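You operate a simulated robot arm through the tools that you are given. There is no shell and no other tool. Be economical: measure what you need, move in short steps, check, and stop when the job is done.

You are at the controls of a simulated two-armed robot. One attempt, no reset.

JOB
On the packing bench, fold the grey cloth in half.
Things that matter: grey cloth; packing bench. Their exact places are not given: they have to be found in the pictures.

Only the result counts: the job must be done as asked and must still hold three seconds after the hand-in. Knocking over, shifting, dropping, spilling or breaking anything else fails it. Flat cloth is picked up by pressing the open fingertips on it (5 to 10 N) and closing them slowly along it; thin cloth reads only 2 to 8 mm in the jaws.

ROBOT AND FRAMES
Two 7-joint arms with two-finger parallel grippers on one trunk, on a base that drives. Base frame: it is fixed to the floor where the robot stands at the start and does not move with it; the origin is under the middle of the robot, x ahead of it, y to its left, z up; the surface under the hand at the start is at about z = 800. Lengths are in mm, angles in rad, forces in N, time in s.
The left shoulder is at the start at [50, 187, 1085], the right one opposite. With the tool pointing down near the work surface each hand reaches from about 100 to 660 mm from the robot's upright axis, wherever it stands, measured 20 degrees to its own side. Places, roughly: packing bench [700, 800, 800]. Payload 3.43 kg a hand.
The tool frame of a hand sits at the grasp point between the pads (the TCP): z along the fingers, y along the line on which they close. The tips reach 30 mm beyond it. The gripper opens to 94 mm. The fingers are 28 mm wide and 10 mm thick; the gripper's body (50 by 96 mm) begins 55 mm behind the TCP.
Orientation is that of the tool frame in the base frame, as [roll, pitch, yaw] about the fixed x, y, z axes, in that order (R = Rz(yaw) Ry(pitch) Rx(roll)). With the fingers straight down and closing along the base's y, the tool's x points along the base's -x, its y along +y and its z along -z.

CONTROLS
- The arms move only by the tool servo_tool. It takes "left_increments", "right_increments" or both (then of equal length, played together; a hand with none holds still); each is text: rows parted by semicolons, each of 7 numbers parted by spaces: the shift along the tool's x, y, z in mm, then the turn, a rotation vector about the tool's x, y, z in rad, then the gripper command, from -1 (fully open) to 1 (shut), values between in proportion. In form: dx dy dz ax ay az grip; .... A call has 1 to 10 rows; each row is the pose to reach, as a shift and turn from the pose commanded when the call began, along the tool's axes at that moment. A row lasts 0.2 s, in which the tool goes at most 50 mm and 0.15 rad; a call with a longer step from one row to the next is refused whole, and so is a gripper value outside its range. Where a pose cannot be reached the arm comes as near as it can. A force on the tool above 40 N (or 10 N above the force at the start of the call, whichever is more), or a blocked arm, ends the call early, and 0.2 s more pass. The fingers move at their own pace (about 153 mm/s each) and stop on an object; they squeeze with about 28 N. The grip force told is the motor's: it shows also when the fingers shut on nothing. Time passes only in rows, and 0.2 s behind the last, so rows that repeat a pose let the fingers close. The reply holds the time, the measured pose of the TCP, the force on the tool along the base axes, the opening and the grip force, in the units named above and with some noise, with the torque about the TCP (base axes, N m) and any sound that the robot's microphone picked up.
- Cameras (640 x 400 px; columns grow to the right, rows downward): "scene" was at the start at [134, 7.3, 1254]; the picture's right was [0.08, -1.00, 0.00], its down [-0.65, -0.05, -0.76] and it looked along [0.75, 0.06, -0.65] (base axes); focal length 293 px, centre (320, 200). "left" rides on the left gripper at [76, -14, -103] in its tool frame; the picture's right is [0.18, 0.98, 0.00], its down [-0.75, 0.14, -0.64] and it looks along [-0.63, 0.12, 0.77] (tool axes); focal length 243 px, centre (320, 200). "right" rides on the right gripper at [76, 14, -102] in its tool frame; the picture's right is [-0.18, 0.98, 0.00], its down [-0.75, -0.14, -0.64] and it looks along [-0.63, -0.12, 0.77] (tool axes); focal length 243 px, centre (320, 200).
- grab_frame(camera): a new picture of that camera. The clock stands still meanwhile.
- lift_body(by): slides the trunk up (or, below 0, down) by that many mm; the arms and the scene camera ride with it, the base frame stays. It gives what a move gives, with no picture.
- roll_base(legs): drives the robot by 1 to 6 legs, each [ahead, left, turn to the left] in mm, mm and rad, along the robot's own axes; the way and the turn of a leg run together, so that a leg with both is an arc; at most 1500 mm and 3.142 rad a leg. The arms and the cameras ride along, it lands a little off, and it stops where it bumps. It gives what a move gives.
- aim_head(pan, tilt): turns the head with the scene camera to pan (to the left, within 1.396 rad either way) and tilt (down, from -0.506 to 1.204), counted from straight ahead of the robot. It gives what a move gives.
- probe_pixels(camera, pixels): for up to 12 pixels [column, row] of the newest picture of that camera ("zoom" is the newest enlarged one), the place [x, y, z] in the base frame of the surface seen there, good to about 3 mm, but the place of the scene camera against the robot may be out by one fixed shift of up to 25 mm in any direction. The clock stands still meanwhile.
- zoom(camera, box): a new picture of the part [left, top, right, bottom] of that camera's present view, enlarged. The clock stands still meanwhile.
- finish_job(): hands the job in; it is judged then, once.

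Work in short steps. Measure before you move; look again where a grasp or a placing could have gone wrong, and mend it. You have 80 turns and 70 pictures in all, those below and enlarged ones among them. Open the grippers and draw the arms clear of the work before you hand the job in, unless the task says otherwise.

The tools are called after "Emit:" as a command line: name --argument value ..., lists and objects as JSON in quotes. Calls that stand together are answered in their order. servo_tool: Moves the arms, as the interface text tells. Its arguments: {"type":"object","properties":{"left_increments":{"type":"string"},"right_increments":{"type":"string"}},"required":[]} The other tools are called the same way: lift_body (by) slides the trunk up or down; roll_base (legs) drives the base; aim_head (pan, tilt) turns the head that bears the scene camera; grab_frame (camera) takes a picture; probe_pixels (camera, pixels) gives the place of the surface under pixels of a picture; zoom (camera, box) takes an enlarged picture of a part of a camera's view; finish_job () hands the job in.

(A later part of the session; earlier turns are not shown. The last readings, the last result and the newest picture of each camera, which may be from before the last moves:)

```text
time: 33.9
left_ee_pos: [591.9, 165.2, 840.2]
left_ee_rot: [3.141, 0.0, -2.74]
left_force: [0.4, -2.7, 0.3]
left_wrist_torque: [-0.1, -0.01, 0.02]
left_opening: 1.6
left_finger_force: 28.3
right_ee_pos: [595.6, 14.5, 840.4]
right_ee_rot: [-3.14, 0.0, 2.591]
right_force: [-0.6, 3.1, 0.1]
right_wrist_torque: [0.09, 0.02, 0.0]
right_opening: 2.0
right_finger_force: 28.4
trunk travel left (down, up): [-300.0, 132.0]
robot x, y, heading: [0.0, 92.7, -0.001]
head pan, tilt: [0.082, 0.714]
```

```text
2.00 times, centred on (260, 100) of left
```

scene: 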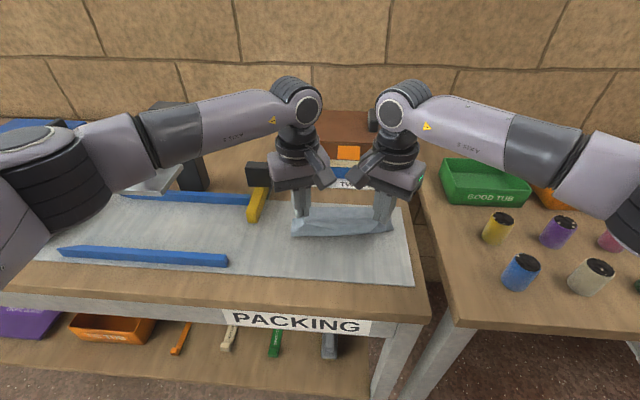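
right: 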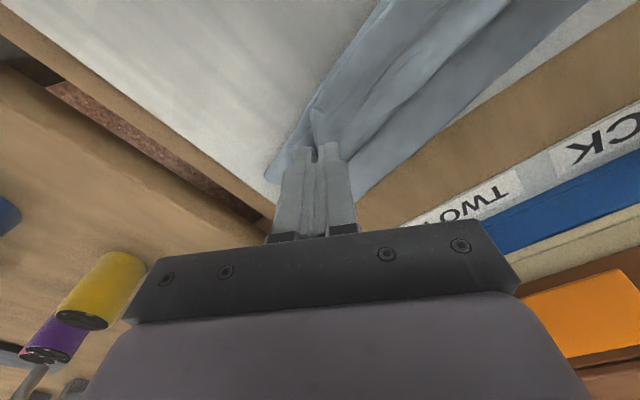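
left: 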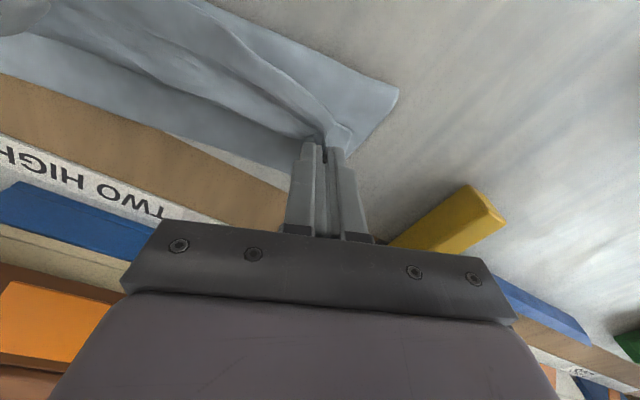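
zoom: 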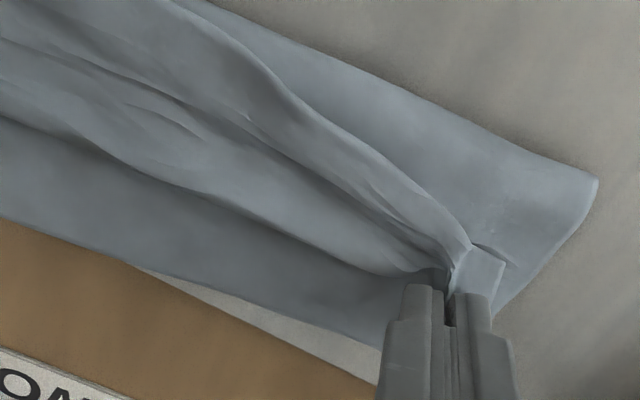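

The bottom layer's right side got dragged forward about 25 mm (far-right edge ≈642). The left is well aligned. I'll move the right hand forward 24 mm so the upper edge lines up with the bottom edge there.

Emit:
servo_tool --right_increments "-4 2.5 -2 0 0 0 1; -8 5 -4 0 0 0 1; -12 7.5 -4 0 0 0 1; -16 10 -4 0 0 0 1; -20 12.6 -4 0 0 0 1; -20 12.6 -2 0 0 0 1; -20 12.6 1 0 0 0 1"

Emit:
zoom --camera "right" --box '[240, 0, 560, 200]'

Emit:
zoom --camera "scene" --box '[250, 170, 430, 290]'

```text
time: 35.5
left_ee_pos: [591.9, 163.7, 840.5]
left_ee_rot: [-3.139, 0.0, -2.743]
left_force: [1.8, -7.4, 0.2]
left_wrist_torque: [-0.24, -0.05, 0.13]
left_opening: 1.8
left_finger_force: 28.1
right_ee_pos: [607.3, 11.0, 840.3]
right_ee_rot: [-3.14, -0.001, 2.592]
right_force: [-2.2, 8.1, 0.1]
right_wrist_torque: [0.27, 0.07, 0.0]
right_opening: 2.1
right_finger_force: 28.0
right hand out of reach, approached as far as the arm can: row 4, 5, 6, 7
trunk travel left (down, up): [-300.0, 132.0]
robot x, y, heading: [-3.1, 88.5, 0.0]
head pan, tilt: [0.082, 0.714]
```

```text
2.00 times, centred on (400, 100) of right
```

zoom: 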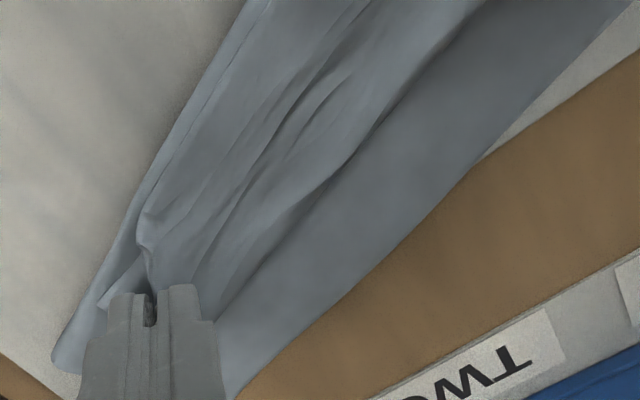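

```text
3.33 times, centred on (340, 230) of scene
```

zoom: 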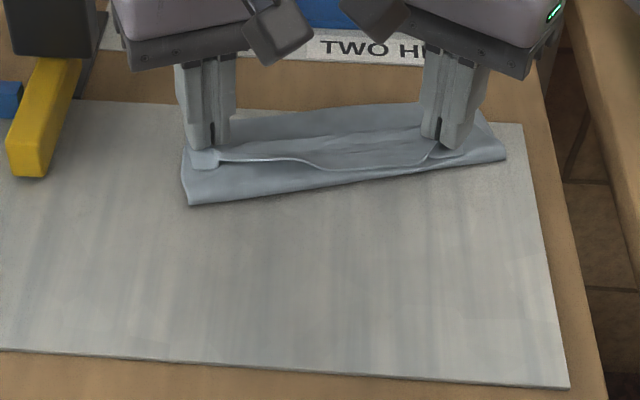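

The right side just drags the bottom layer along. I'll release both gently, lift straight up, back off, and look unobstructed before mending.

Emit:
servo_tool --left_increments "0 -2 0 0 0 0 1; 0 -2 0 0 0 0 0.8; 0 -2 0 0 0 0 0.5; 0 -2 -15 0 0 0 0.5; 0 -2 -40 0 0 0 0.5; 0 -2 -80 0 0 0 0.5; 20 8 -100 0 0 0 0.5; 50 30 -110 0 0 0 0.5; 80 60 -120 0 0 0 0.5; 100 90 -130 0 0 0 0.5" --right_increments "0 2 0 0 0 0 1; 0 2 0 0 0 0 0.8; 0 2 0 0 0 0 0.5; 0 2 -15 0 0 0 0.5; 0 2 -40 0 0 0 0.5; 0 2 -80 0 0 0 0.5; 20 -8 -100 0 0 0 0.5; 50 -30 -110 0 0 0 0.5; 80 -60 -120 0 0 0 0.5; 100 -90 -130 0 0 0 0.5"

Emit:
aim_head --pan 0.0 --tilt 0.85

Emit:
grab_frame --camera "scene"

```text
time: 37.7
left_ee_pos: [466.3, 208.0, 972.5]
left_ee_rot: [3.14, 0.0, -2.74]
left_force: [-0.2, 0.4, 0.2]
left_wrist_torque: [-0.01, 0.02, 0.02]
left_opening: 23.5
left_finger_force: 0.1
right_ee_pos: [474.9, -14.3, 970.3]
right_ee_rot: [-3.14, 0.002, 2.589]
right_force: [0.4, -0.1, 0.7]
right_wrist_torque: [-0.03, -0.01, -0.01]
right_opening: 23.3
right_finger_force: 0.1
trunk travel left (down, up): [-300.0, 132.0]
robot x, y, heading: [-1.2, 86.0, 0.001]
head pan, tilt: [0.082, 0.714]
```

```text
time: 38.4
left_ee_pos: [464.9, 208.7, 970.7]
left_ee_rot: [-3.141, 0.001, -2.741]
left_force: [-0.5, -0.3, -0.8]
left_wrist_torque: [0.01, 0.03, -0.02]
left_opening: 23.5
left_finger_force: 0.1
right_ee_pos: [475.5, -13.3, 969.7]
right_ee_rot: [-3.14, 0.001, 2.59]
right_force: [0.2, -0.4, 0.6]
right_wrist_torque: [0.01, -0.03, -0.01]
right_opening: 23.5
right_finger_force: 0.1
trunk travel left (down, up): [-300.0, 132.0]
robot x, y, heading: [-2.3, 90.1, -0.002]
head pan, tilt: [0.0, 0.85]
```

```text
37 pictures are left
```

scene: 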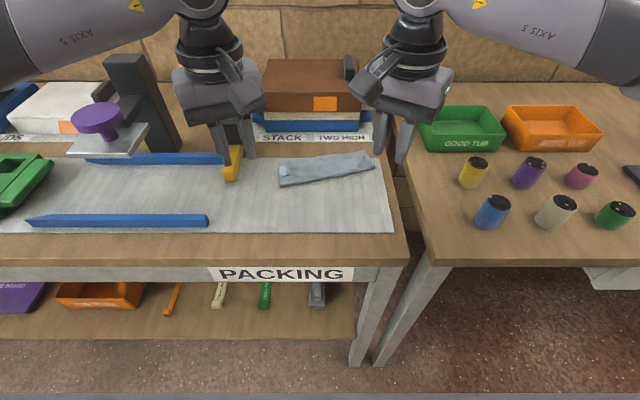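

The hands are clear, so I'll zoom on the cloth.

Emit:
zoom --camera "scene" --box '[260, 135, 395, 210]'

Emit:
zoom --camera "right" --box '[240, 0, 640, 250]'

Emit:
zoom --camera "left" --box '[0, 0, 400, 250]'

```text
4.74 times, centred on (328, 172) of scene
```

zoom: 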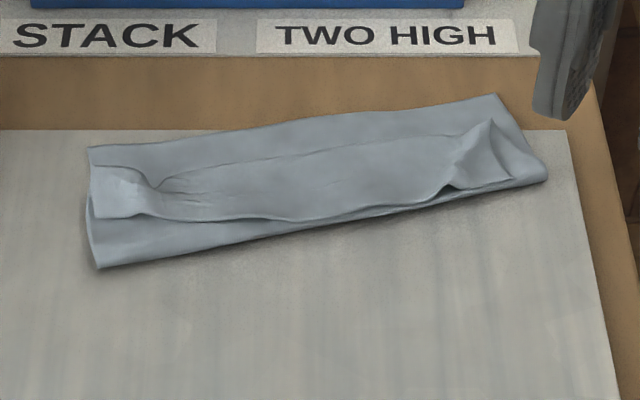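

```text
1.60 times, centred on (440, 125) of right
```

zoom: 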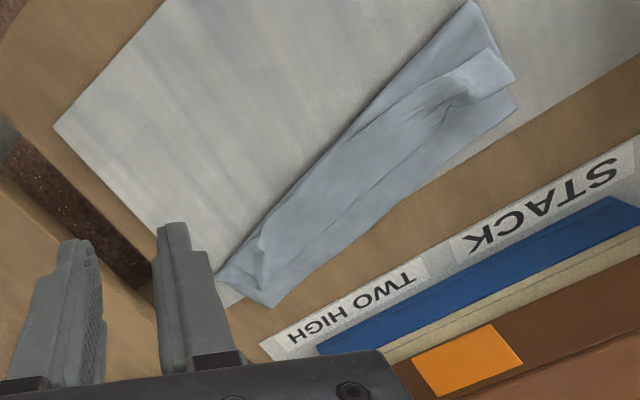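

```text
1.60 times, centred on (200, 125) of left
```

zoom: 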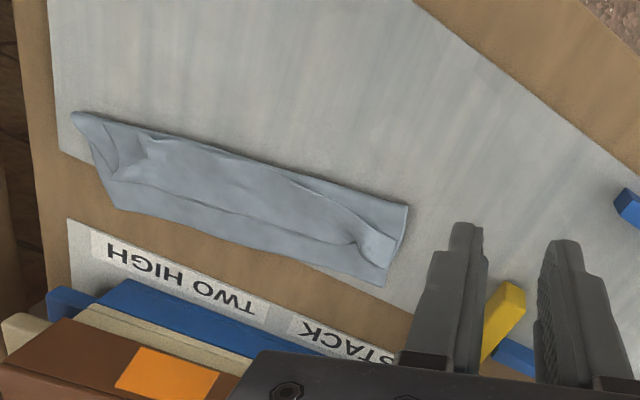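

The upper layer is S-folded: its free edge lies back on top toward the robot. I'll measure the outline and the flap with the left zoom.

Emit:
probe_pixels --camera "zoom" --pixels '[[405, 210], [385, 283], [76, 116], [118, 206], [240, 155], [252, 242], [225, 185], [225, 210], [365, 240], [390, 245], [140, 140], [340, 240]]'

Emit:
zoom --camera "left" --box '[20, 50, 280, 200]'

```text
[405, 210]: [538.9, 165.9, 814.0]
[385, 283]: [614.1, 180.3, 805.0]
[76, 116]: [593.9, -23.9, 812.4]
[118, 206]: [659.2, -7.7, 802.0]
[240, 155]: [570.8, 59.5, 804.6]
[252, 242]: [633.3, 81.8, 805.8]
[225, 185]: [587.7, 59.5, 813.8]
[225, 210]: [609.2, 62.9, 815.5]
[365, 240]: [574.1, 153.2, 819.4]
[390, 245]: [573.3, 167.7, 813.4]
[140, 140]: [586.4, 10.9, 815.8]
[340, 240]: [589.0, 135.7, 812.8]
```

```text
2.46 times, centred on (150, 125) of left
```

zoom: 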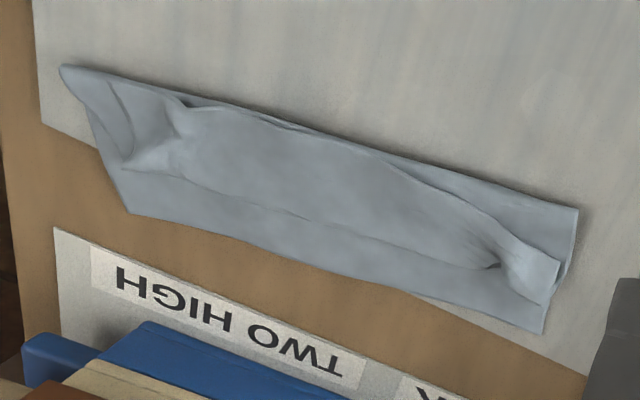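

Outline: fold line from (539,166) to (594,−24), far edge from (614,180) to (659,−8), with a flap about 40 mm wide folded back on top. I'll flip the flap piece by piece with one hand at a time, pinching right at its edge. For reach I'll first drive 50 mm ahead, since the gap to the bench legs is about 95 mm.

Emit:
roll_base --legs '[[50, 0, 0]]'

```text
time: 39.3
left_ee_pos: [516.1, 209.5, 969.9]
left_ee_rot: [3.141, -0.003, -2.74]
left_force: [-0.3, -0.5, -0.9]
left_wrist_torque: [0.03, 0.0, 0.0]
left_opening: 23.4
left_finger_force: 0.0
right_ee_pos: [524.9, -13.0, 970.2]
right_ee_rot: [-3.138, 0.0, 2.59]
right_force: [-0.5, 0.0, 0.2]
right_wrist_torque: [0.0, -0.01, 0.02]
right_opening: 23.6
right_finger_force: 0.0
trunk travel left (down, up): [-300.0, 132.0]
robot x, y, heading: [50.6, 86.2, 0.003]
head pan, tilt: [0.0, 0.85]
```

Next I'll move the left away and bring the right hand over the flap's middle, closing perpendicular to the edge with jaws at 12 mm.

Emit:
servo_tool --left_increments "0 20 0 0 0 0 0.5; 1 40 0 0 0 0 0.5; 1 60 0 0 0 0 0.5; 2 88 0 0 0 0 0.5; 2 88 0 0 0 0 0.5; 2 88 0 0 0 0 0.5" --right_increments "-2 15 5 0 0 0.12 0.74; -4 31 15 0 0 0.24 0.74; -6 47 28 0 0 0.36 0.74; -8 63 42 0 0 0.48 0.74; -10 80 56 0 0 0.61 0.74; -12 95 70 0 0 0.735 0.74"

Emit:
grab_frame --camera "right"

Emit:
zoom --camera "scene" --box '[240, 135, 410, 240]'

```text
time: 40.7
left_ee_pos: [480.3, 290.3, 970.2]
left_ee_rot: [3.141, 0.0, -2.74]
left_force: [0.2, -0.5, 0.5]
left_wrist_torque: [0.01, 0.0, 0.0]
left_opening: 23.4
left_finger_force: 0.0
right_ee_pos: [585.1, 61.0, 897.6]
right_ee_rot: [-3.141, -0.001, 1.853]
right_force: [-0.1, 0.0, -0.3]
right_wrist_torque: [0.04, -0.01, 0.02]
right_opening: 12.4
right_finger_force: 0.0
trunk travel left (down, up): [-300.0, 132.0]
robot x, y, heading: [47.6, 84.8, -0.002]
head pan, tilt: [0.0, 0.85]
```

```text
32 pictures are left
```

right: 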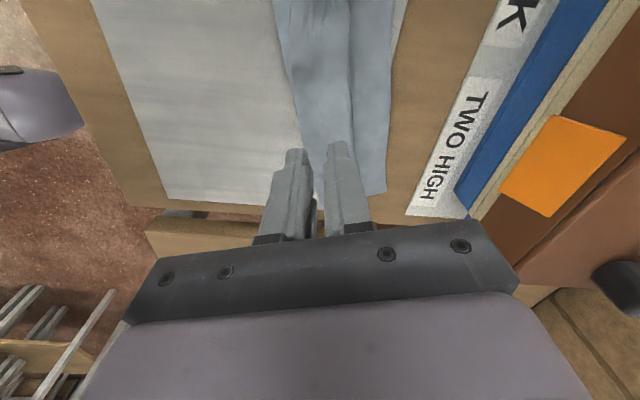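

```text
3.76 times, centred on (325, 188) of scene
```

zoom: 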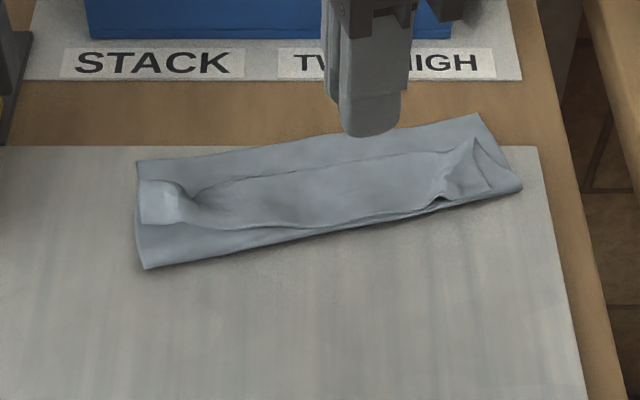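

The yaw works well here. I'll zoom in to locate the flap edge relative to the fingers.

Emit:
zoom --camera "right" --box '[240, 50, 420, 200]'

Emit:
probe_pixels --camera "right" --pixels '[[298, 125], [306, 125], [315, 125], [300, 90], [305, 110], [352, 125], [389, 125], [345, 80], [290, 60], [282, 30]]'

```text
2.67 times, centred on (330, 125) of right
```

zoom: 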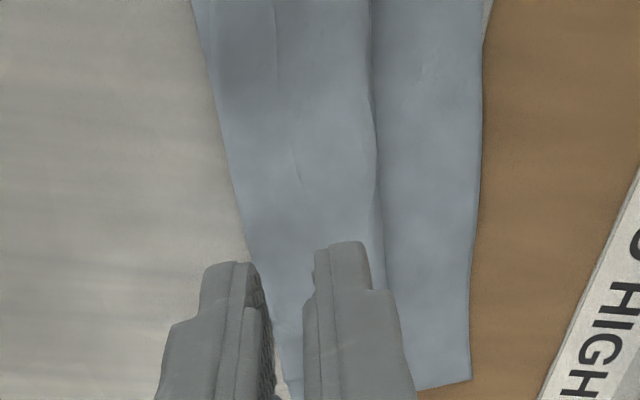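

```text
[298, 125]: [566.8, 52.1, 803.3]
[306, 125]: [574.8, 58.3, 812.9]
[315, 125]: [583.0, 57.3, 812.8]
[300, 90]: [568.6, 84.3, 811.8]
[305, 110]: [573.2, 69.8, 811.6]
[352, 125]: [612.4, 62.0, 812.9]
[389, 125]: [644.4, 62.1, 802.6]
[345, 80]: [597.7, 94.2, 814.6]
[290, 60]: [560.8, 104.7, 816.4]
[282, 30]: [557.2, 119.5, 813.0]
```

The flap edge is near (574,58) on top at z≈813. I'll shift 4 mm inward and lower to light contact.

Emit:
servo_tool --right_increments "0 4 20 0 0 0 0.74; 0 4 40 0 0 0 0.74; 0 4 50 0 0 0 0.74; 0 4 54 0 0 0 0.74; 0 4 56 0 0 0 0.74; 0 4 56 0 0 0 0.74"

Emit:
zoom --camera "right" --box '[240, 50, 420, 200]'

```text
time: 42.1
left_ee_pos: [480.1, 290.3, 969.8]
left_ee_rot: [-3.141, 0.0, -2.741]
left_force: [0.3, -1.1, 0.5]
left_wrist_torque: [-0.07, -0.02, -0.01]
left_opening: 23.4
left_finger_force: 0.0
right_ee_pos: [588.0, 62.6, 842.6]
right_ee_rot: [-3.139, -0.002, 1.856]
right_force: [-0.4, -0.2, 0.4]
right_wrist_torque: [-0.01, -0.01, -0.02]
right_opening: 12.0
right_finger_force: 0.1
trunk travel left (down, up): [-300.0, 132.0]
robot x, y, heading: [49.0, 93.1, -0.002]
head pan, tilt: [0.0, 0.85]
```

```text
2.67 times, centred on (330, 125) of right
```

zoom: 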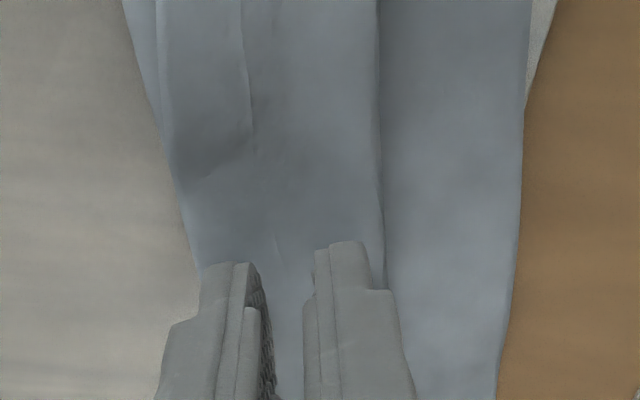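

The near finger sits right at the edge. I'll lower until the force reaches about 8 N.

Emit:
servo_tool --right_increments "0 0 1.5 0 0 0 0.74; 0 0 3 0 0 0 0.74; 0 0 4 0 0 0 0.74; 0 0 4 0 0 0 0.74"

```text
time: 43.1
left_ee_pos: [478.9, 289.3, 970.9]
left_ee_rot: [-3.141, 0.0, -2.739]
left_force: [-0.4, 0.4, -0.1]
left_wrist_torque: [0.0, -0.02, 0.01]
left_opening: 23.7
left_finger_force: 0.1
right_ee_pos: [588.4, 62.2, 838.5]
right_ee_rot: [-3.141, 0.002, 1.856]
right_force: [-0.5, 0.3, 0.9]
right_wrist_torque: [-0.01, 0.01, 0.01]
right_opening: 12.1
right_finger_force: 0.1
trunk travel left (down, up): [-300.0, 132.0]
robot x, y, heading: [51.0, 92.0, 0.002]
head pan, tilt: [0.0, 0.85]
```

Emit:
servo_tool --right_increments "0 0 1 0 0 0 0.74; 0 0 2 0 0 0 0.74; 0 0 2 0 0 0 0.74"

```text
time: 43.9
left_ee_pos: [479.8, 289.9, 970.2]
left_ee_rot: [3.14, 0.0, -2.739]
left_force: [-0.5, -0.7, -0.5]
left_wrist_torque: [0.03, -0.03, 0.0]
left_opening: 23.5
left_finger_force: 0.0
right_ee_pos: [588.2, 62.4, 837.7]
right_ee_rot: [-3.14, 0.0, 1.855]
right_force: [-0.5, 0.1, 1.4]
right_wrist_torque: [0.0, -0.02, 0.02]
right_opening: 11.9
right_finger_force: 0.1
trunk travel left (down, up): [-300.0, 132.0]
robot x, y, heading: [52.0, 89.1, -0.002]
head pan, tilt: [0.0, 0.85]
```

Force is still only 1.4 N. I'll press 1.6 mm further and close slowly in the same call.

Emit:
servo_tool --right_increments "0 0 0.8 0 0 0 0.74; 0 0 1.6 0 0 0 0.74; 0 0 1.6 0 0 0 0.74; 0 0 1.6 0 0 0 0.79; 0 0 1.6 0 0 0 0.84; 0 0 1.6 0 0 0 0.89; 0 0 1.6 0 0 0 0.94; 0 0 1.6 0 0 0 1; 0 0 1.6 0 0 0 1"

Emit:
zoom --camera "right" --box '[240, 50, 420, 200]'

```text
time: 45.9
left_ee_pos: [478.1, 290.2, 970.4]
left_ee_rot: [-3.141, -0.001, -2.74]
left_force: [-0.5, 0.2, -0.2]
left_wrist_torque: [0.01, -0.01, 0.01]
left_opening: 23.5
left_finger_force: 0.0
right_ee_pos: [589.0, 62.8, 836.5]
right_ee_rot: [-3.141, 0.002, 1.854]
right_force: [-0.4, -0.3, 9.5]
right_wrist_torque: [-0.02, 0.07, -0.01]
right_opening: 0.2
right_finger_force: 27.7
trunk travel left (down, up): [-300.0, 132.0]
robot x, y, heading: [48.7, 91.9, -0.006]
head pan, tilt: [0.0, 0.85]
```

```text
2.67 times, centred on (330, 125) of right
```

zoom: 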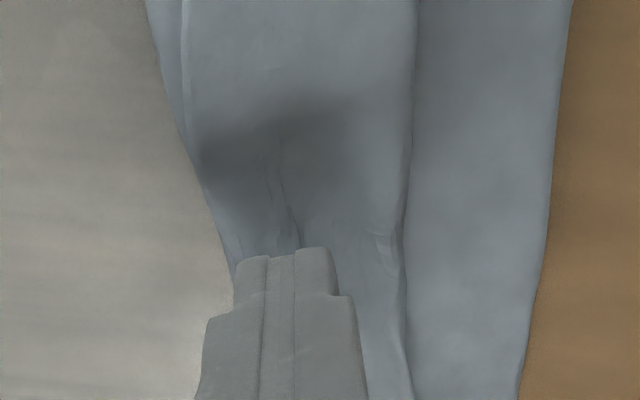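

It slipped and closed on nothing, so 12 mm was too narrow and the press too light. I'll reopen to 22 mm, which just spans the flap, and press about 10 N.

Emit:
servo_tool --right_increments "0 0 -5 0 0 0 1; 0 0 -6 0 0 0 0.7; 0 0 -6 0 0 0 0.53; 0 0 -3 0 0 0 0.53; 0 0 -1 0 0 0 0.53; 0 0 0.5 0 0 0 0.53; 0 0 0.5 0 0 0 0.53"

Emit:
zoom --camera "right" --box '[240, 50, 420, 200]'

```text
time: 47.5
left_ee_pos: [479.1, 290.7, 971.6]
left_ee_rot: [-3.141, -0.001, -2.741]
left_force: [0.3, 0.2, 0.8]
left_wrist_torque: [0.02, -0.01, -0.03]
left_opening: 23.6
left_finger_force: 0.1
right_ee_pos: [587.6, 63.1, 837.4]
right_ee_rot: [3.141, 0.0, 1.855]
right_force: [-0.6, 0.1, 9.6]
right_wrist_torque: [0.02, -0.04, -0.01]
right_opening: 22.3
right_finger_force: 0.2
trunk travel left (down, up): [-300.0, 132.0]
robot x, y, heading: [49.3, 87.0, 0.003]
head pan, tilt: [0.0, 0.85]
```

```text
2.67 times, centred on (330, 125) of right
```

zoom: 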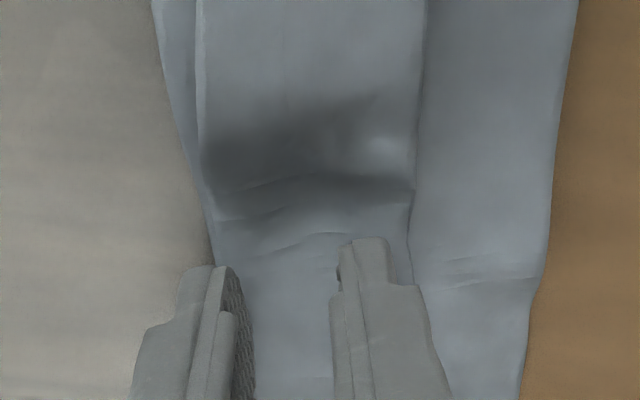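

The near finger is slightly off the edge. I'll lift, shift 5 mm inward, press, and close slowly.

Emit:
servo_tool --right_increments "0 0 -5 0 0 0 0.53; 0 5 -5 0 0 0 0.53; 0 5 -1 0 0 0 0.53; 0 5 0.6 0 0 0 0.53; 0 5 0.6 0 0 0 0.6; 0 5 0.6 0 0 0 0.68; 0 5 0.6 0 0 0 0.76; 0 5 0.6 0 0 0 0.85; 0 5 0.6 0 0 0 1; 0 5 0.6 0 0 0 1"

Emit:
zoom --camera "right" --box '[240, 50, 420, 200]'

```text
time: 49.7
left_ee_pos: [478.5, 289.4, 971.1]
left_ee_rot: [-3.14, 0.001, -2.74]
left_force: [-0.6, -0.2, -0.3]
left_wrist_torque: [-0.03, -0.01, 0.02]
left_opening: 23.5
left_finger_force: 0.0
right_ee_pos: [592.6, 64.9, 836.5]
right_ee_rot: [3.141, 0.0, 1.855]
right_force: [2.2, 1.0, 20.4]
right_wrist_torque: [0.02, -0.04, -0.01]
right_opening: 2.3
right_finger_force: 28.2
trunk travel left (down, up): [-300.0, 132.0]
robot x, y, heading: [51.0, 88.8, -0.005]
head pan, tilt: [0.0, 0.85]
```

```text
2.67 times, centred on (330, 125) of right
```

zoom: 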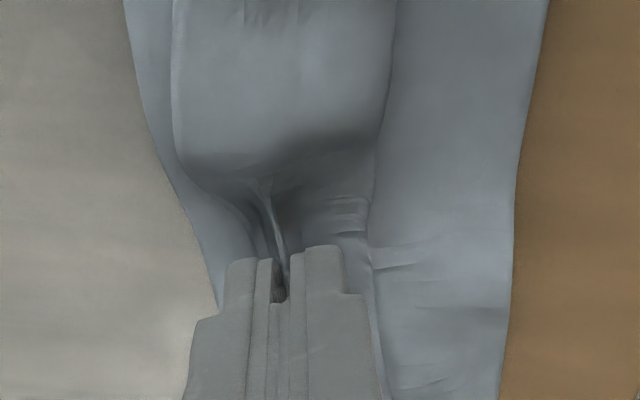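

Cloth gripped (2.3 mm). I'll lift and carry it about 44 mm in an arc toward the far edge, then look before releasing.

Emit:
servo_tool --right_increments "0 0 -8 0 0 0 1; 0 2 -16 0 0 0 1; 0 6 -23 0 0 0 1; 0 12 -28 0 0 0 1; 0 20 -30 0 0 0 1; 0 28 -28 0 0 0 1; 0 35 -22 0 0 0 1; 0 41 -14 0 0 0 1; 0 44 -7 0 0 0 1; 0 44 -4 0 0 0 1"

Emit:
zoom --camera "scene" --box '[240, 130, 410, 235]'

Emit:
zoom --camera "right" --box '[200, 0, 440, 200]'

```text
time: 51.9
left_ee_pos: [479.6, 289.7, 968.7]
left_ee_rot: [-3.139, 0.0, -2.741]
left_force: [0.7, 0.6, -0.5]
left_wrist_torque: [-0.03, -0.01, 0.02]
left_opening: 23.6
left_finger_force: 0.0
right_ee_pos: [632.9, 76.4, 840.3]
right_ee_rot: [-3.141, 0.002, 1.856]
right_force: [1.6, -0.1, 1.5]
right_wrist_torque: [0.0, 0.02, 0.0]
right_opening: 2.2
right_finger_force: 28.2
trunk travel left (down, up): [-300.0, 132.0]
robot x, y, heading: [50.6, 88.9, 0.001]
head pan, tilt: [0.0, 0.85]
```

```text
3.76 times, centred on (325, 182) of scene
```

zoom: 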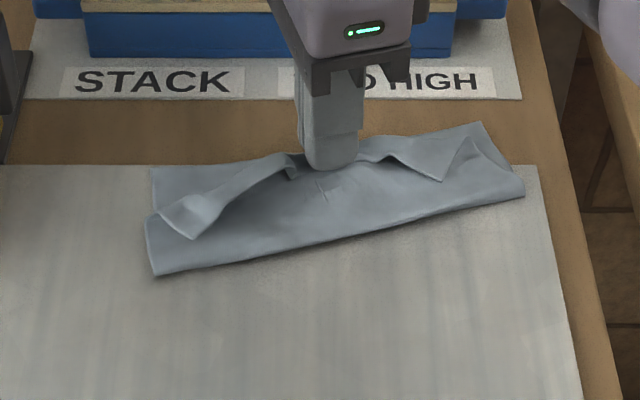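

```text
2.00 times, centred on (320, 100) of right
```

zoom: 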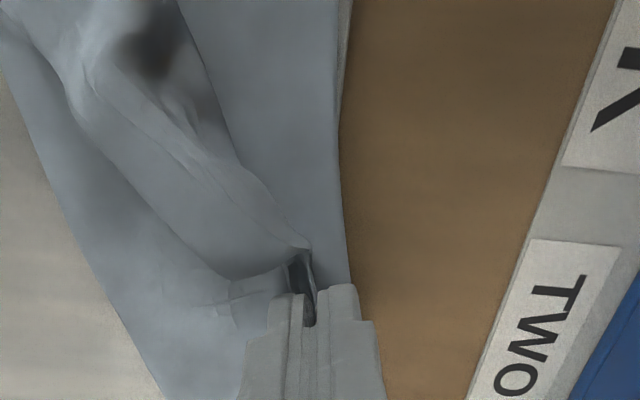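

Excellent: the middle of the edge is now at the far edge. I'll release there, lift away, and look at the two remaining corner flaps.

Emit:
servo_tool --right_increments "0 0 2 0 0 0 1; 0 0 2 0 0 0 0.8; 0 0 2 0 0 0 0.7; 0 0 -10 0 0 0 0.7; 0 0 -40 0 0 0 0.7; 0 0 -80 0 0 0 0.7; -30 -10 -100 0 0 0 0.6; -60 -20 -110 0 0 0 0.6; -90 -30 -110 0 0 0 0.6; -120 -40 -110 0 0 0 0.6"

Emit:
zoom --camera "scene" --box '[250, 130, 400, 225]'

Emit:
grab_frame --camera "right"

```text
time: 54.1
left_ee_pos: [480.3, 289.5, 971.1]
left_ee_rot: [-3.142, 0.001, -2.739]
left_force: [-0.2, 0.5, -0.4]
left_wrist_torque: [-0.03, 0.03, -0.02]
left_opening: 23.5
left_finger_force: 0.2
right_ee_pos: [631.6, -50.1, 947.8]
right_ee_rot: [-3.141, 0.002, 1.858]
right_force: [0.3, -0.7, -0.3]
right_wrist_torque: [0.03, -0.01, 0.02]
right_opening: 19.0
right_finger_force: 0.1
trunk travel left (down, up): [-300.0, 132.0]
robot x, y, heading: [47.1, 88.4, 0.004]
head pan, tilt: [0.0, 0.85]
```

```text
4.21 times, centred on (325, 178) of scene
```

zoom: 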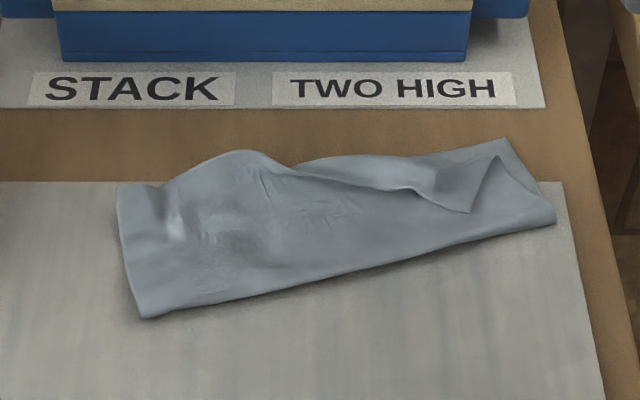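

```text
22 pictures are left
```

right: 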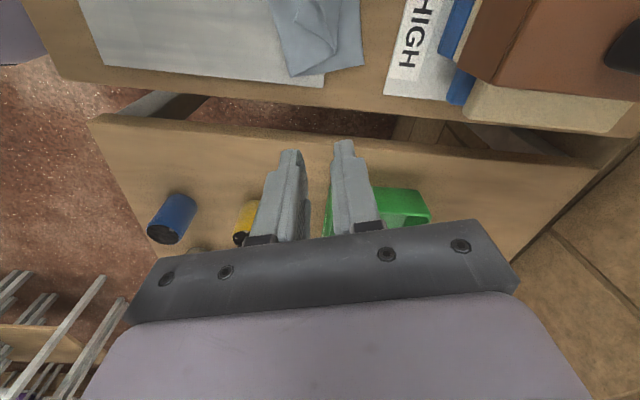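

The left corner sprang over by itself. Only the right corner's triangle is still folded back (tip at zoom 470,210), so I'll probe it.

Emit:
probe_pixels --camera "zoom" --pixels '[[468, 208], [433, 192], [497, 160], [505, 142], [554, 220], [460, 180], [120, 190], [142, 315], [250, 155], [330, 165]]'

Emit:
zoom --camera "right" --box '[240, 0, 400, 100]'

```text
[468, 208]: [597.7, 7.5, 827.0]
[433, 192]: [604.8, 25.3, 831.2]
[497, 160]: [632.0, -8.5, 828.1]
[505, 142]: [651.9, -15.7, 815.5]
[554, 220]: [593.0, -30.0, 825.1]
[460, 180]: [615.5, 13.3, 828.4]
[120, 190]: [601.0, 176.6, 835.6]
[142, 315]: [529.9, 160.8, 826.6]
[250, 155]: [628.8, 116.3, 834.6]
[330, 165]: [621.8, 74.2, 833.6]
```

```text
4.00 times, centred on (320, 50) of right
```

zoom: 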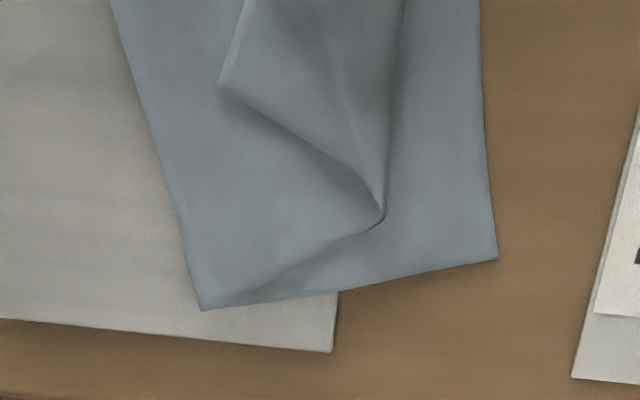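

Emit:
probe_pixels --camera "zoom" --pixels '[[224, 86], [300, 60], [375, 200], [488, 252], [205, 304], [300, 120], [240, 20], [390, 40]]'

```text
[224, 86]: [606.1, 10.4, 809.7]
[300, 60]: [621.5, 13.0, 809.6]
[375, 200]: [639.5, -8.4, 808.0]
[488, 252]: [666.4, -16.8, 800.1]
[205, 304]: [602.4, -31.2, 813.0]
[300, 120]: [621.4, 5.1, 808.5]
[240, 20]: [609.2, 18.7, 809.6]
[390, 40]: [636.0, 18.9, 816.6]
```

Corner tip at (606,10), hinge at x≈638. Before carrying the hand further forward, I'll check how close and how tall the stack is.

Emit:
probe_pixels --camera "right" --pixels '[[475, 50], [500, 75], [462, 100], [480, 110], [455, 40], [520, 60], [420, 60]]'

Emit:
servo_tool --right_increments "22 4 20 0 0 0 0.62; 44 8 40 0 0 0 0.62; 64 9 60 0 0 0 0.62"

Emit:
zoom --camera "right" --box '[220, 50, 460, 200]'

```text
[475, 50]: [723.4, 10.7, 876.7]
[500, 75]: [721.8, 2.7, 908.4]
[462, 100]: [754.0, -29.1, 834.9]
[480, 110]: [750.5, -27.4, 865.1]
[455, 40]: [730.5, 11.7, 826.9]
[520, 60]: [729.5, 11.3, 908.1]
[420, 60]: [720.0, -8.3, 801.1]
```

```text
time: 54.9
left_ee_pos: [480.2, 290.8, 969.9]
left_ee_rot: [-3.141, 0.0, -2.741]
left_force: [-0.6, 0.6, -0.5]
left_wrist_torque: [0.0, -0.02, 0.02]
left_opening: 23.7
left_finger_force: 0.0
right_ee_pos: [620.4, 13.2, 887.7]
right_ee_rot: [-3.14, 0.0, 1.856]
right_force: [-0.4, 0.0, 0.0]
right_wrist_torque: [-0.01, 0.0, 0.01]
right_opening: 17.9
right_finger_force: 0.1
trunk travel left (down, up): [-300.0, 132.0]
robot x, y, heading: [47.0, 86.9, 0.002]
head pan, tilt: [0.0, 0.85]
```

```text
2.67 times, centred on (340, 125) of right
```

zoom: 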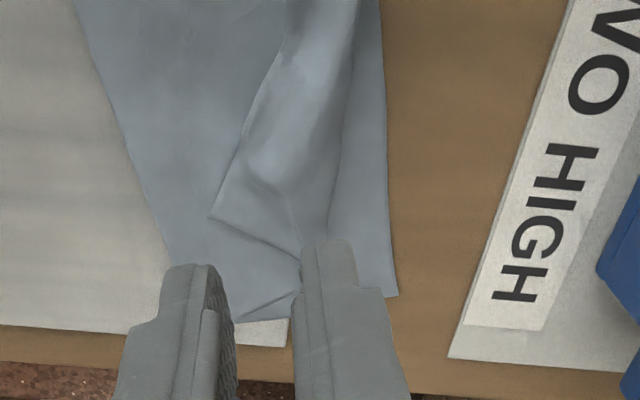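

The stack front is at x≈722 and up to z 908, so I'll keep the TCP at x ≤ 650. I'll lower onto the corner flap at about (623,17).

Emit:
servo_tool --right_increments "3 4 20 0 0 0 0.6; 3 4 40 0 0 0 0.6; 3 4 47 0 0 0 0.6; 3 4 50 0 0 0 0.6; 3 4 51.5 0 0 0 0.6; 3 4 51.5 0 0 0 0.6"

Emit:
zoom --camera "right" --box '[220, 50, 460, 200]'

```text
time: 56.3
left_ee_pos: [479.0, 289.4, 970.2]
left_ee_rot: [3.141, 0.0, -2.74]
left_force: [-0.8, -0.2, 1.0]
left_wrist_torque: [-0.01, 0.02, 0.03]
left_opening: 23.4
left_finger_force: 0.0
right_ee_pos: [624.9, 18.8, 837.7]
right_ee_rot: [3.141, -0.001, 1.857]
right_force: [0.5, 0.4, 0.2]
right_wrist_torque: [0.02, -0.01, 0.01]
right_opening: 19.0
right_finger_force: 0.1
trunk travel left (down, up): [-300.0, 132.0]
robot x, y, heading: [51.3, 92.4, 0.004]
head pan, tilt: [0.0, 0.85]
```

```text
2.67 times, centred on (340, 125) of right
```

zoom: 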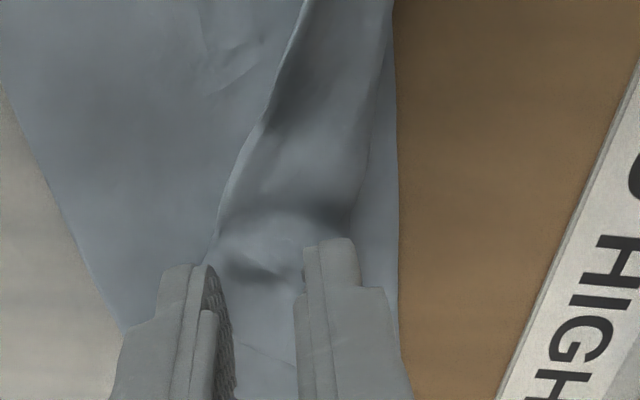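

The near finger sits at the flap's edge. I'll shift 4 mm inward, press down, and read the force.

Emit:
servo_tool --right_increments "0 4 -3 0 0 0 0.6; 0 4 0 0 0 0 0.6; 0 4 1.5 0 0 0 0.6; 0 4 2.5 0 0 0 0.6; 0 4 2.5 0 0 0 0.6"

```text
time: 57.5
left_ee_pos: [478.0, 289.3, 969.9]
left_ee_rot: [3.142, 0.0, -2.741]
left_force: [0.1, -0.1, -0.5]
left_wrist_torque: [-0.02, 0.0, -0.02]
left_opening: 23.5
left_finger_force: 0.1
right_ee_pos: [629.3, 18.0, 836.0]
right_ee_rot: [3.14, 0.002, 1.855]
right_force: [1.1, -1.1, 10.7]
right_wrist_torque: [-0.06, 0.09, 0.03]
right_opening: 18.8
right_finger_force: 0.0
trunk travel left (down, up): [-300.0, 132.0]
robot x, y, heading: [50.2, 90.3, 0.0]
head pan, tilt: [0.0, 0.85]
```

10.7 N. Now I'll close slowly.

Emit:
servo_tool --right_increments "0 0 0.3 0 0 0 0.65; 0 0 0.3 0 0 0 0.7; 0 0 0.3 0 0 0 0.76; 0 0 0.3 0 0 0 0.82; 0 0 0.3 0 0 0 0.88; 0 0 0.3 0 0 0 0.94; 0 0 0.3 0 0 0 1; 0 0 0.3 0 0 0 1"

Emit:
zoom --camera "right" --box '[220, 50, 460, 200]'

```text
time: 59.3
left_ee_pos: [477.7, 290.0, 970.8]
left_ee_rot: [3.142, 0.0, -2.74]
left_force: [0.1, -0.1, 0.4]
left_wrist_torque: [-0.02, 0.02, 0.02]
left_opening: 23.6
left_finger_force: 0.0
right_ee_pos: [628.2, 18.5, 836.5]
right_ee_rot: [3.139, 0.002, 1.857]
right_force: [-2.0, 0.4, 20.0]
right_wrist_torque: [-0.03, 0.09, 0.02]
right_opening: 2.4
right_finger_force: 28.2
trunk travel left (down, up): [-300.0, 132.0]
robot x, y, heading: [50.2, 90.8, -0.002]
head pan, tilt: [0.0, 0.85]
```

```text
2.67 times, centred on (340, 125) of right
```

zoom: 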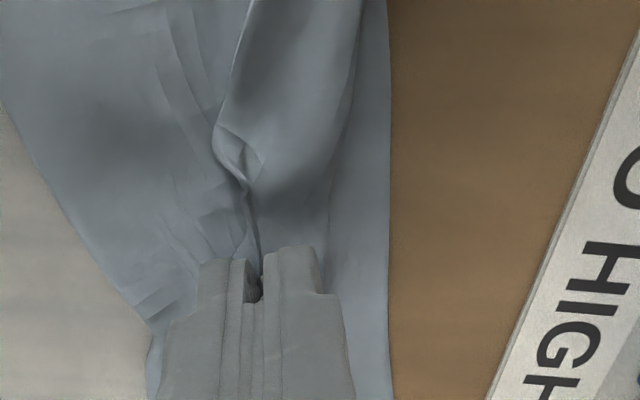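

Gripped (2.4 mm), possibly with some of the layer under it. I'll lift 25 mm and check.

Emit:
servo_tool --right_increments "0 0 -8 0 0 0 1; 0 0 -16 0 0 0 1; 0 2 -24 0 0 0 1; 0 4 -28 0 0 0 1"

Emit:
zoom --camera "right" --box '[180, 0, 460, 200]'

Emit:
zoom --camera "scene" --box '[250, 130, 400, 225]'

```text
time: 60.3
left_ee_pos: [479.2, 289.8, 969.4]
left_ee_rot: [3.141, 0.002, -2.741]
left_force: [-0.5, 1.0, -0.6]
left_wrist_torque: [-0.01, -0.01, -0.03]
left_opening: 23.3
left_finger_force: 0.0
right_ee_pos: [632.8, 21.3, 861.6]
right_ee_rot: [-3.14, 0.002, 1.859]
right_force: [0.1, 0.5, -0.4]
right_wrist_torque: [0.01, 0.03, 0.04]
right_opening: 2.2
right_finger_force: 27.9
trunk travel left (down, up): [-300.0, 132.0]
robot x, y, heading: [49.0, 90.2, 0.004]
head pan, tilt: [0.0, 0.85]
```

```text
2.00 times, centred on (320, 100) of right
```

zoom: 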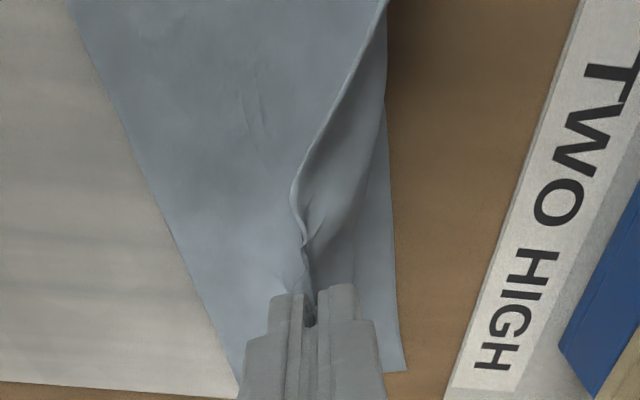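

```text
4.21 times, centred on (325, 178) of scene
```

zoom: 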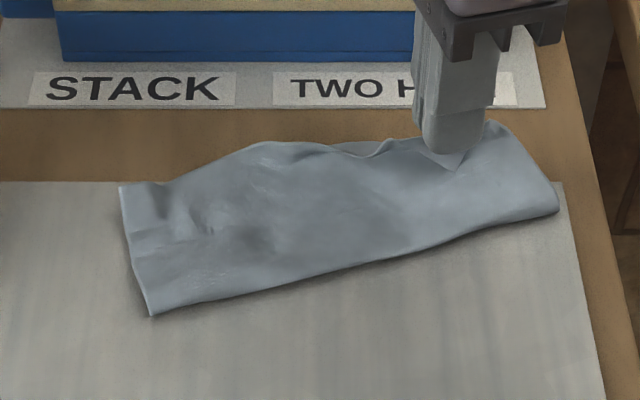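

The flap edge is held cleanly. I'll carry it forward and outward to about (650,8) and lower.

Emit:
servo_tool --right_increments "-4 4 -2 0 0 0 1; -9 8 0 0 0 0 1; -14 11 5 0 0 0 1; -17 13 12 0 0 0 1; -17 13 19 0 0 0 1; -17 13 23 0 0 0 1; -17 13 23 0 0 0 0.85; -17 13 23 0 0 0 0.7; -17 13 10 0 0 0 0.7; -17 13 -20 0 0 0 0.7"

Emit:
servo_tool --right_increments "0 0 -40 0 0 0 0.6; -30 -5 -70 0 0 0 0.6; -60 -15 -70 0 0 0 0.6; -90 -30 -70 0 0 0 0.6; -120 -40 -70 0 0 0 0.6"

Emit:
zoom --camera "scene" --box '[250, 130, 400, 225]'

```text
time: 62.5
left_ee_pos: [480.0, 289.4, 970.4]
left_ee_rot: [3.141, 0.0, -2.74]
left_force: [-0.7, 0.0, 0.4]
left_wrist_torque: [0.01, 0.03, 0.01]
left_opening: 23.4
left_finger_force: 0.1
right_ee_pos: [648.7, 6.6, 882.9]
right_ee_rot: [-3.14, 0.001, 1.856]
right_force: [0.1, 0.2, -0.5]
right_wrist_torque: [0.01, -0.01, -0.01]
right_opening: 14.2
right_finger_force: 0.1
trunk travel left (down, up): [-300.0, 132.0]
robot x, y, heading: [53.8, 89.0, 0.001]
head pan, tilt: [0.0, 0.85]
```

```text
time: 63.7
left_ee_pos: [480.8, 289.1, 969.4]
left_ee_rot: [3.141, 0.0, -2.742]
left_force: [-0.8, 0.1, -0.8]
left_wrist_torque: [0.02, 0.02, 0.0]
left_opening: 23.5
left_finger_force: 0.0
right_ee_pos: [643.2, -119.6, 952.8]
right_ee_rot: [-3.141, 0.001, 1.858]
right_force: [-0.6, 0.0, 0.7]
right_wrist_torque: [0.01, 0.0, -0.02]
right_opening: 18.7
right_finger_force: 0.1
trunk travel left (down, up): [-300.0, 132.0]
robot x, y, heading: [51.4, 92.5, 0.001]
head pan, tilt: [0.0, 0.85]
```

```text
4.21 times, centred on (325, 178) of scene
```

zoom: 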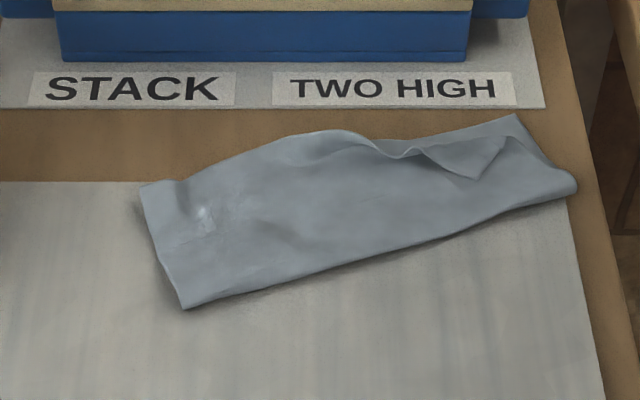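

The corner is better but a smaller triangle is still folded back (tip at zoom 480,178). I'll look with the right camera and probe for another pick.

Emit:
servo_tool --right_increments "30 6 20 0 0 0 0.6; 60 8 30 0 0 0 0.6; 80 0 40 0 0 0 0.6"

Emit:
zoom --camera "right" --box '[220, 0, 460, 150]'

```text
time: 64.5
left_ee_pos: [479.3, 289.9, 970.0]
left_ee_rot: [-3.141, 0.002, -2.74]
left_force: [0.3, -0.1, 1.2]
left_wrist_torque: [-0.03, 0.01, -0.01]
left_opening: 23.5
left_finger_force: 0.0
right_ee_pos: [620.5, -41.5, 912.0]
right_ee_rot: [-3.139, 0.0, 1.855]
right_force: [0.6, 1.1, 0.3]
right_wrist_torque: [-0.04, 0.0, 0.01]
right_opening: 18.6
right_finger_force: 0.1
trunk travel left (down, up): [-300.0, 132.0]
robot x, y, heading: [49.7, 89.1, -0.003]
head pan, tilt: [0.0, 0.85]
```

```text
2.67 times, centred on (340, 75) of right
```

zoom: 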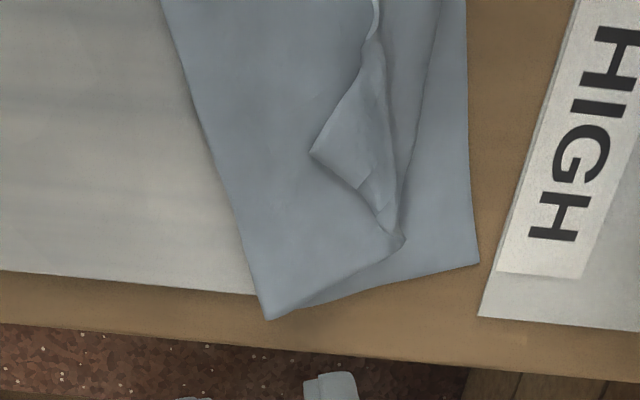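

Emit:
probe_pixels --camera "zoom" --pixels '[[316, 150], [355, 150], [398, 235], [360, 75], [376, 20], [470, 255], [270, 312], [395, 140], [460, 60], [180, 60]]'

```text
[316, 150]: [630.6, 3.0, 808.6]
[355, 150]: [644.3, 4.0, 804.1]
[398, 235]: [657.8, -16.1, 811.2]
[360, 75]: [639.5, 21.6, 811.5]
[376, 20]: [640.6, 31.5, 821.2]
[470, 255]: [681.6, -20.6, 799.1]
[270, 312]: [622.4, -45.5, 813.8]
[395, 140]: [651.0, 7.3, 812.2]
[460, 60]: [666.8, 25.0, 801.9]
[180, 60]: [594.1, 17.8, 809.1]
```

The bottom's far-right corner is at (682,−21) and the flap tip at (631,3). I'll drive 15 mm ahead for reach. Then I'll pick the tip, lift, and turn the hand about vertical while carrying, which points the tail outward and keeps the hand clear of the stack.

Emit:
roll_base --legs '[[15, 0, 0]]'

```text
time: 65.2
left_ee_pos: [495.4, 290.4, 970.2]
left_ee_rot: [-3.141, -0.002, -2.74]
left_force: [0.1, 0.1, 0.7]
left_wrist_torque: [0.0, 0.0, 0.0]
left_opening: 23.9
left_finger_force: 0.1
right_ee_pos: [636.7, -42.1, 911.2]
right_ee_rot: [-3.142, 0.001, 1.855]
right_force: [0.5, 0.5, 0.2]
right_wrist_torque: [0.01, 0.04, -0.04]
right_opening: 19.2
right_finger_force: 0.1
trunk travel left (down, up): [-300.0, 132.0]
robot x, y, heading: [66.3, 90.4, -0.004]
head pan, tilt: [0.0, 0.85]
```

I'll move over the flap tip, TCP at about (645,7), and lower to near contact.

Emit:
servo_tool --right_increments "15 7 5 0 0 0 0.6; 30 14 15 0 0 0 0.6; 45 21 30 0 0 0 0.6; 45 21 50 0 0 0 0.6; 45 21 65 0 0 0 0.6; 45 21 71 0 0 0 0.6; 45 21 73 0 0 0 0.6; 45 21 73 0 0 0 0.6"

Emit:
zoom --camera "right" --box '[220, 50, 460, 200]'

```text
time: 67.0
left_ee_pos: [494.3, 289.2, 970.1]
left_ee_rot: [-3.141, 0.0, -2.74]
left_force: [0.5, 1.0, -0.5]
left_wrist_torque: [-0.03, -0.01, -0.03]
left_opening: 23.4
left_finger_force: 0.0
right_ee_pos: [644.0, 6.7, 838.0]
right_ee_rot: [-3.139, 0.002, 1.856]
right_force: [0.4, 0.7, 0.6]
right_wrist_torque: [-0.01, 0.03, -0.02]
right_opening: 18.9
right_finger_force: 0.0
trunk travel left (down, up): [-300.0, 132.0]
robot x, y, heading: [60.8, 88.7, -0.001]
head pan, tilt: [0.0, 0.85]
```

```text
2.67 times, centred on (340, 125) of right
```

zoom: 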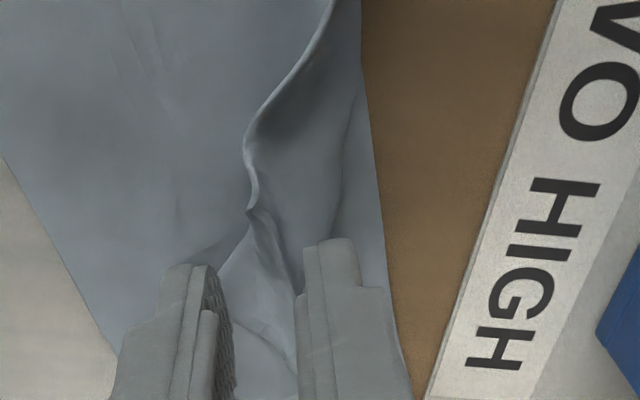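

The flap tip lies right between the fingers. I'll press and close slowly.

Emit:
servo_tool --right_increments "0 1 1.5 0 0 0 0.6; 0 1 3 0 0 0 0.6; 0 1 4 0 0 0 0.6; 0 1 4 0 0 0 0.66; 0 1 4 0 0 0 0.72; 0 1 4 0 0 0 0.78; 0 1 4 0 0 0 0.85; 0 1 4 0 0 0 0.92; 0 1 4 0 0 0 1; 0 1 4 0 0 0 1"

Emit:
zoom --camera "right" --box '[220, 50, 460, 200]'

```text
time: 69.2
left_ee_pos: [493.6, 289.9, 971.2]
left_ee_rot: [-3.141, 0.001, -2.74]
left_force: [0.0, 0.3, 0.0]
left_wrist_torque: [0.01, 0.01, -0.02]
left_opening: 23.4
left_finger_force: 0.1
right_ee_pos: [645.0, 6.8, 835.5]
right_ee_rot: [-3.141, 0.001, 1.855]
right_force: [0.4, -0.1, 10.0]
right_wrist_torque: [0.02, 0.14, 0.0]
right_opening: 2.3
right_finger_force: 27.8
trunk travel left (down, up): [-300.0, 132.0]
robot x, y, heading: [66.0, 89.8, -0.001]
head pan, tilt: [0.0, 0.85]
```

```text
2.67 times, centred on (340, 125) of right
```

zoom: 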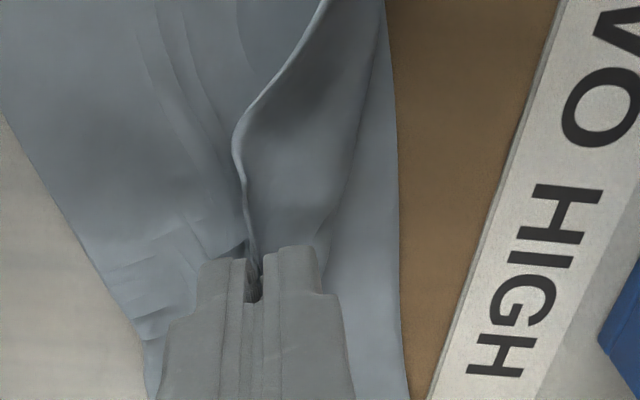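

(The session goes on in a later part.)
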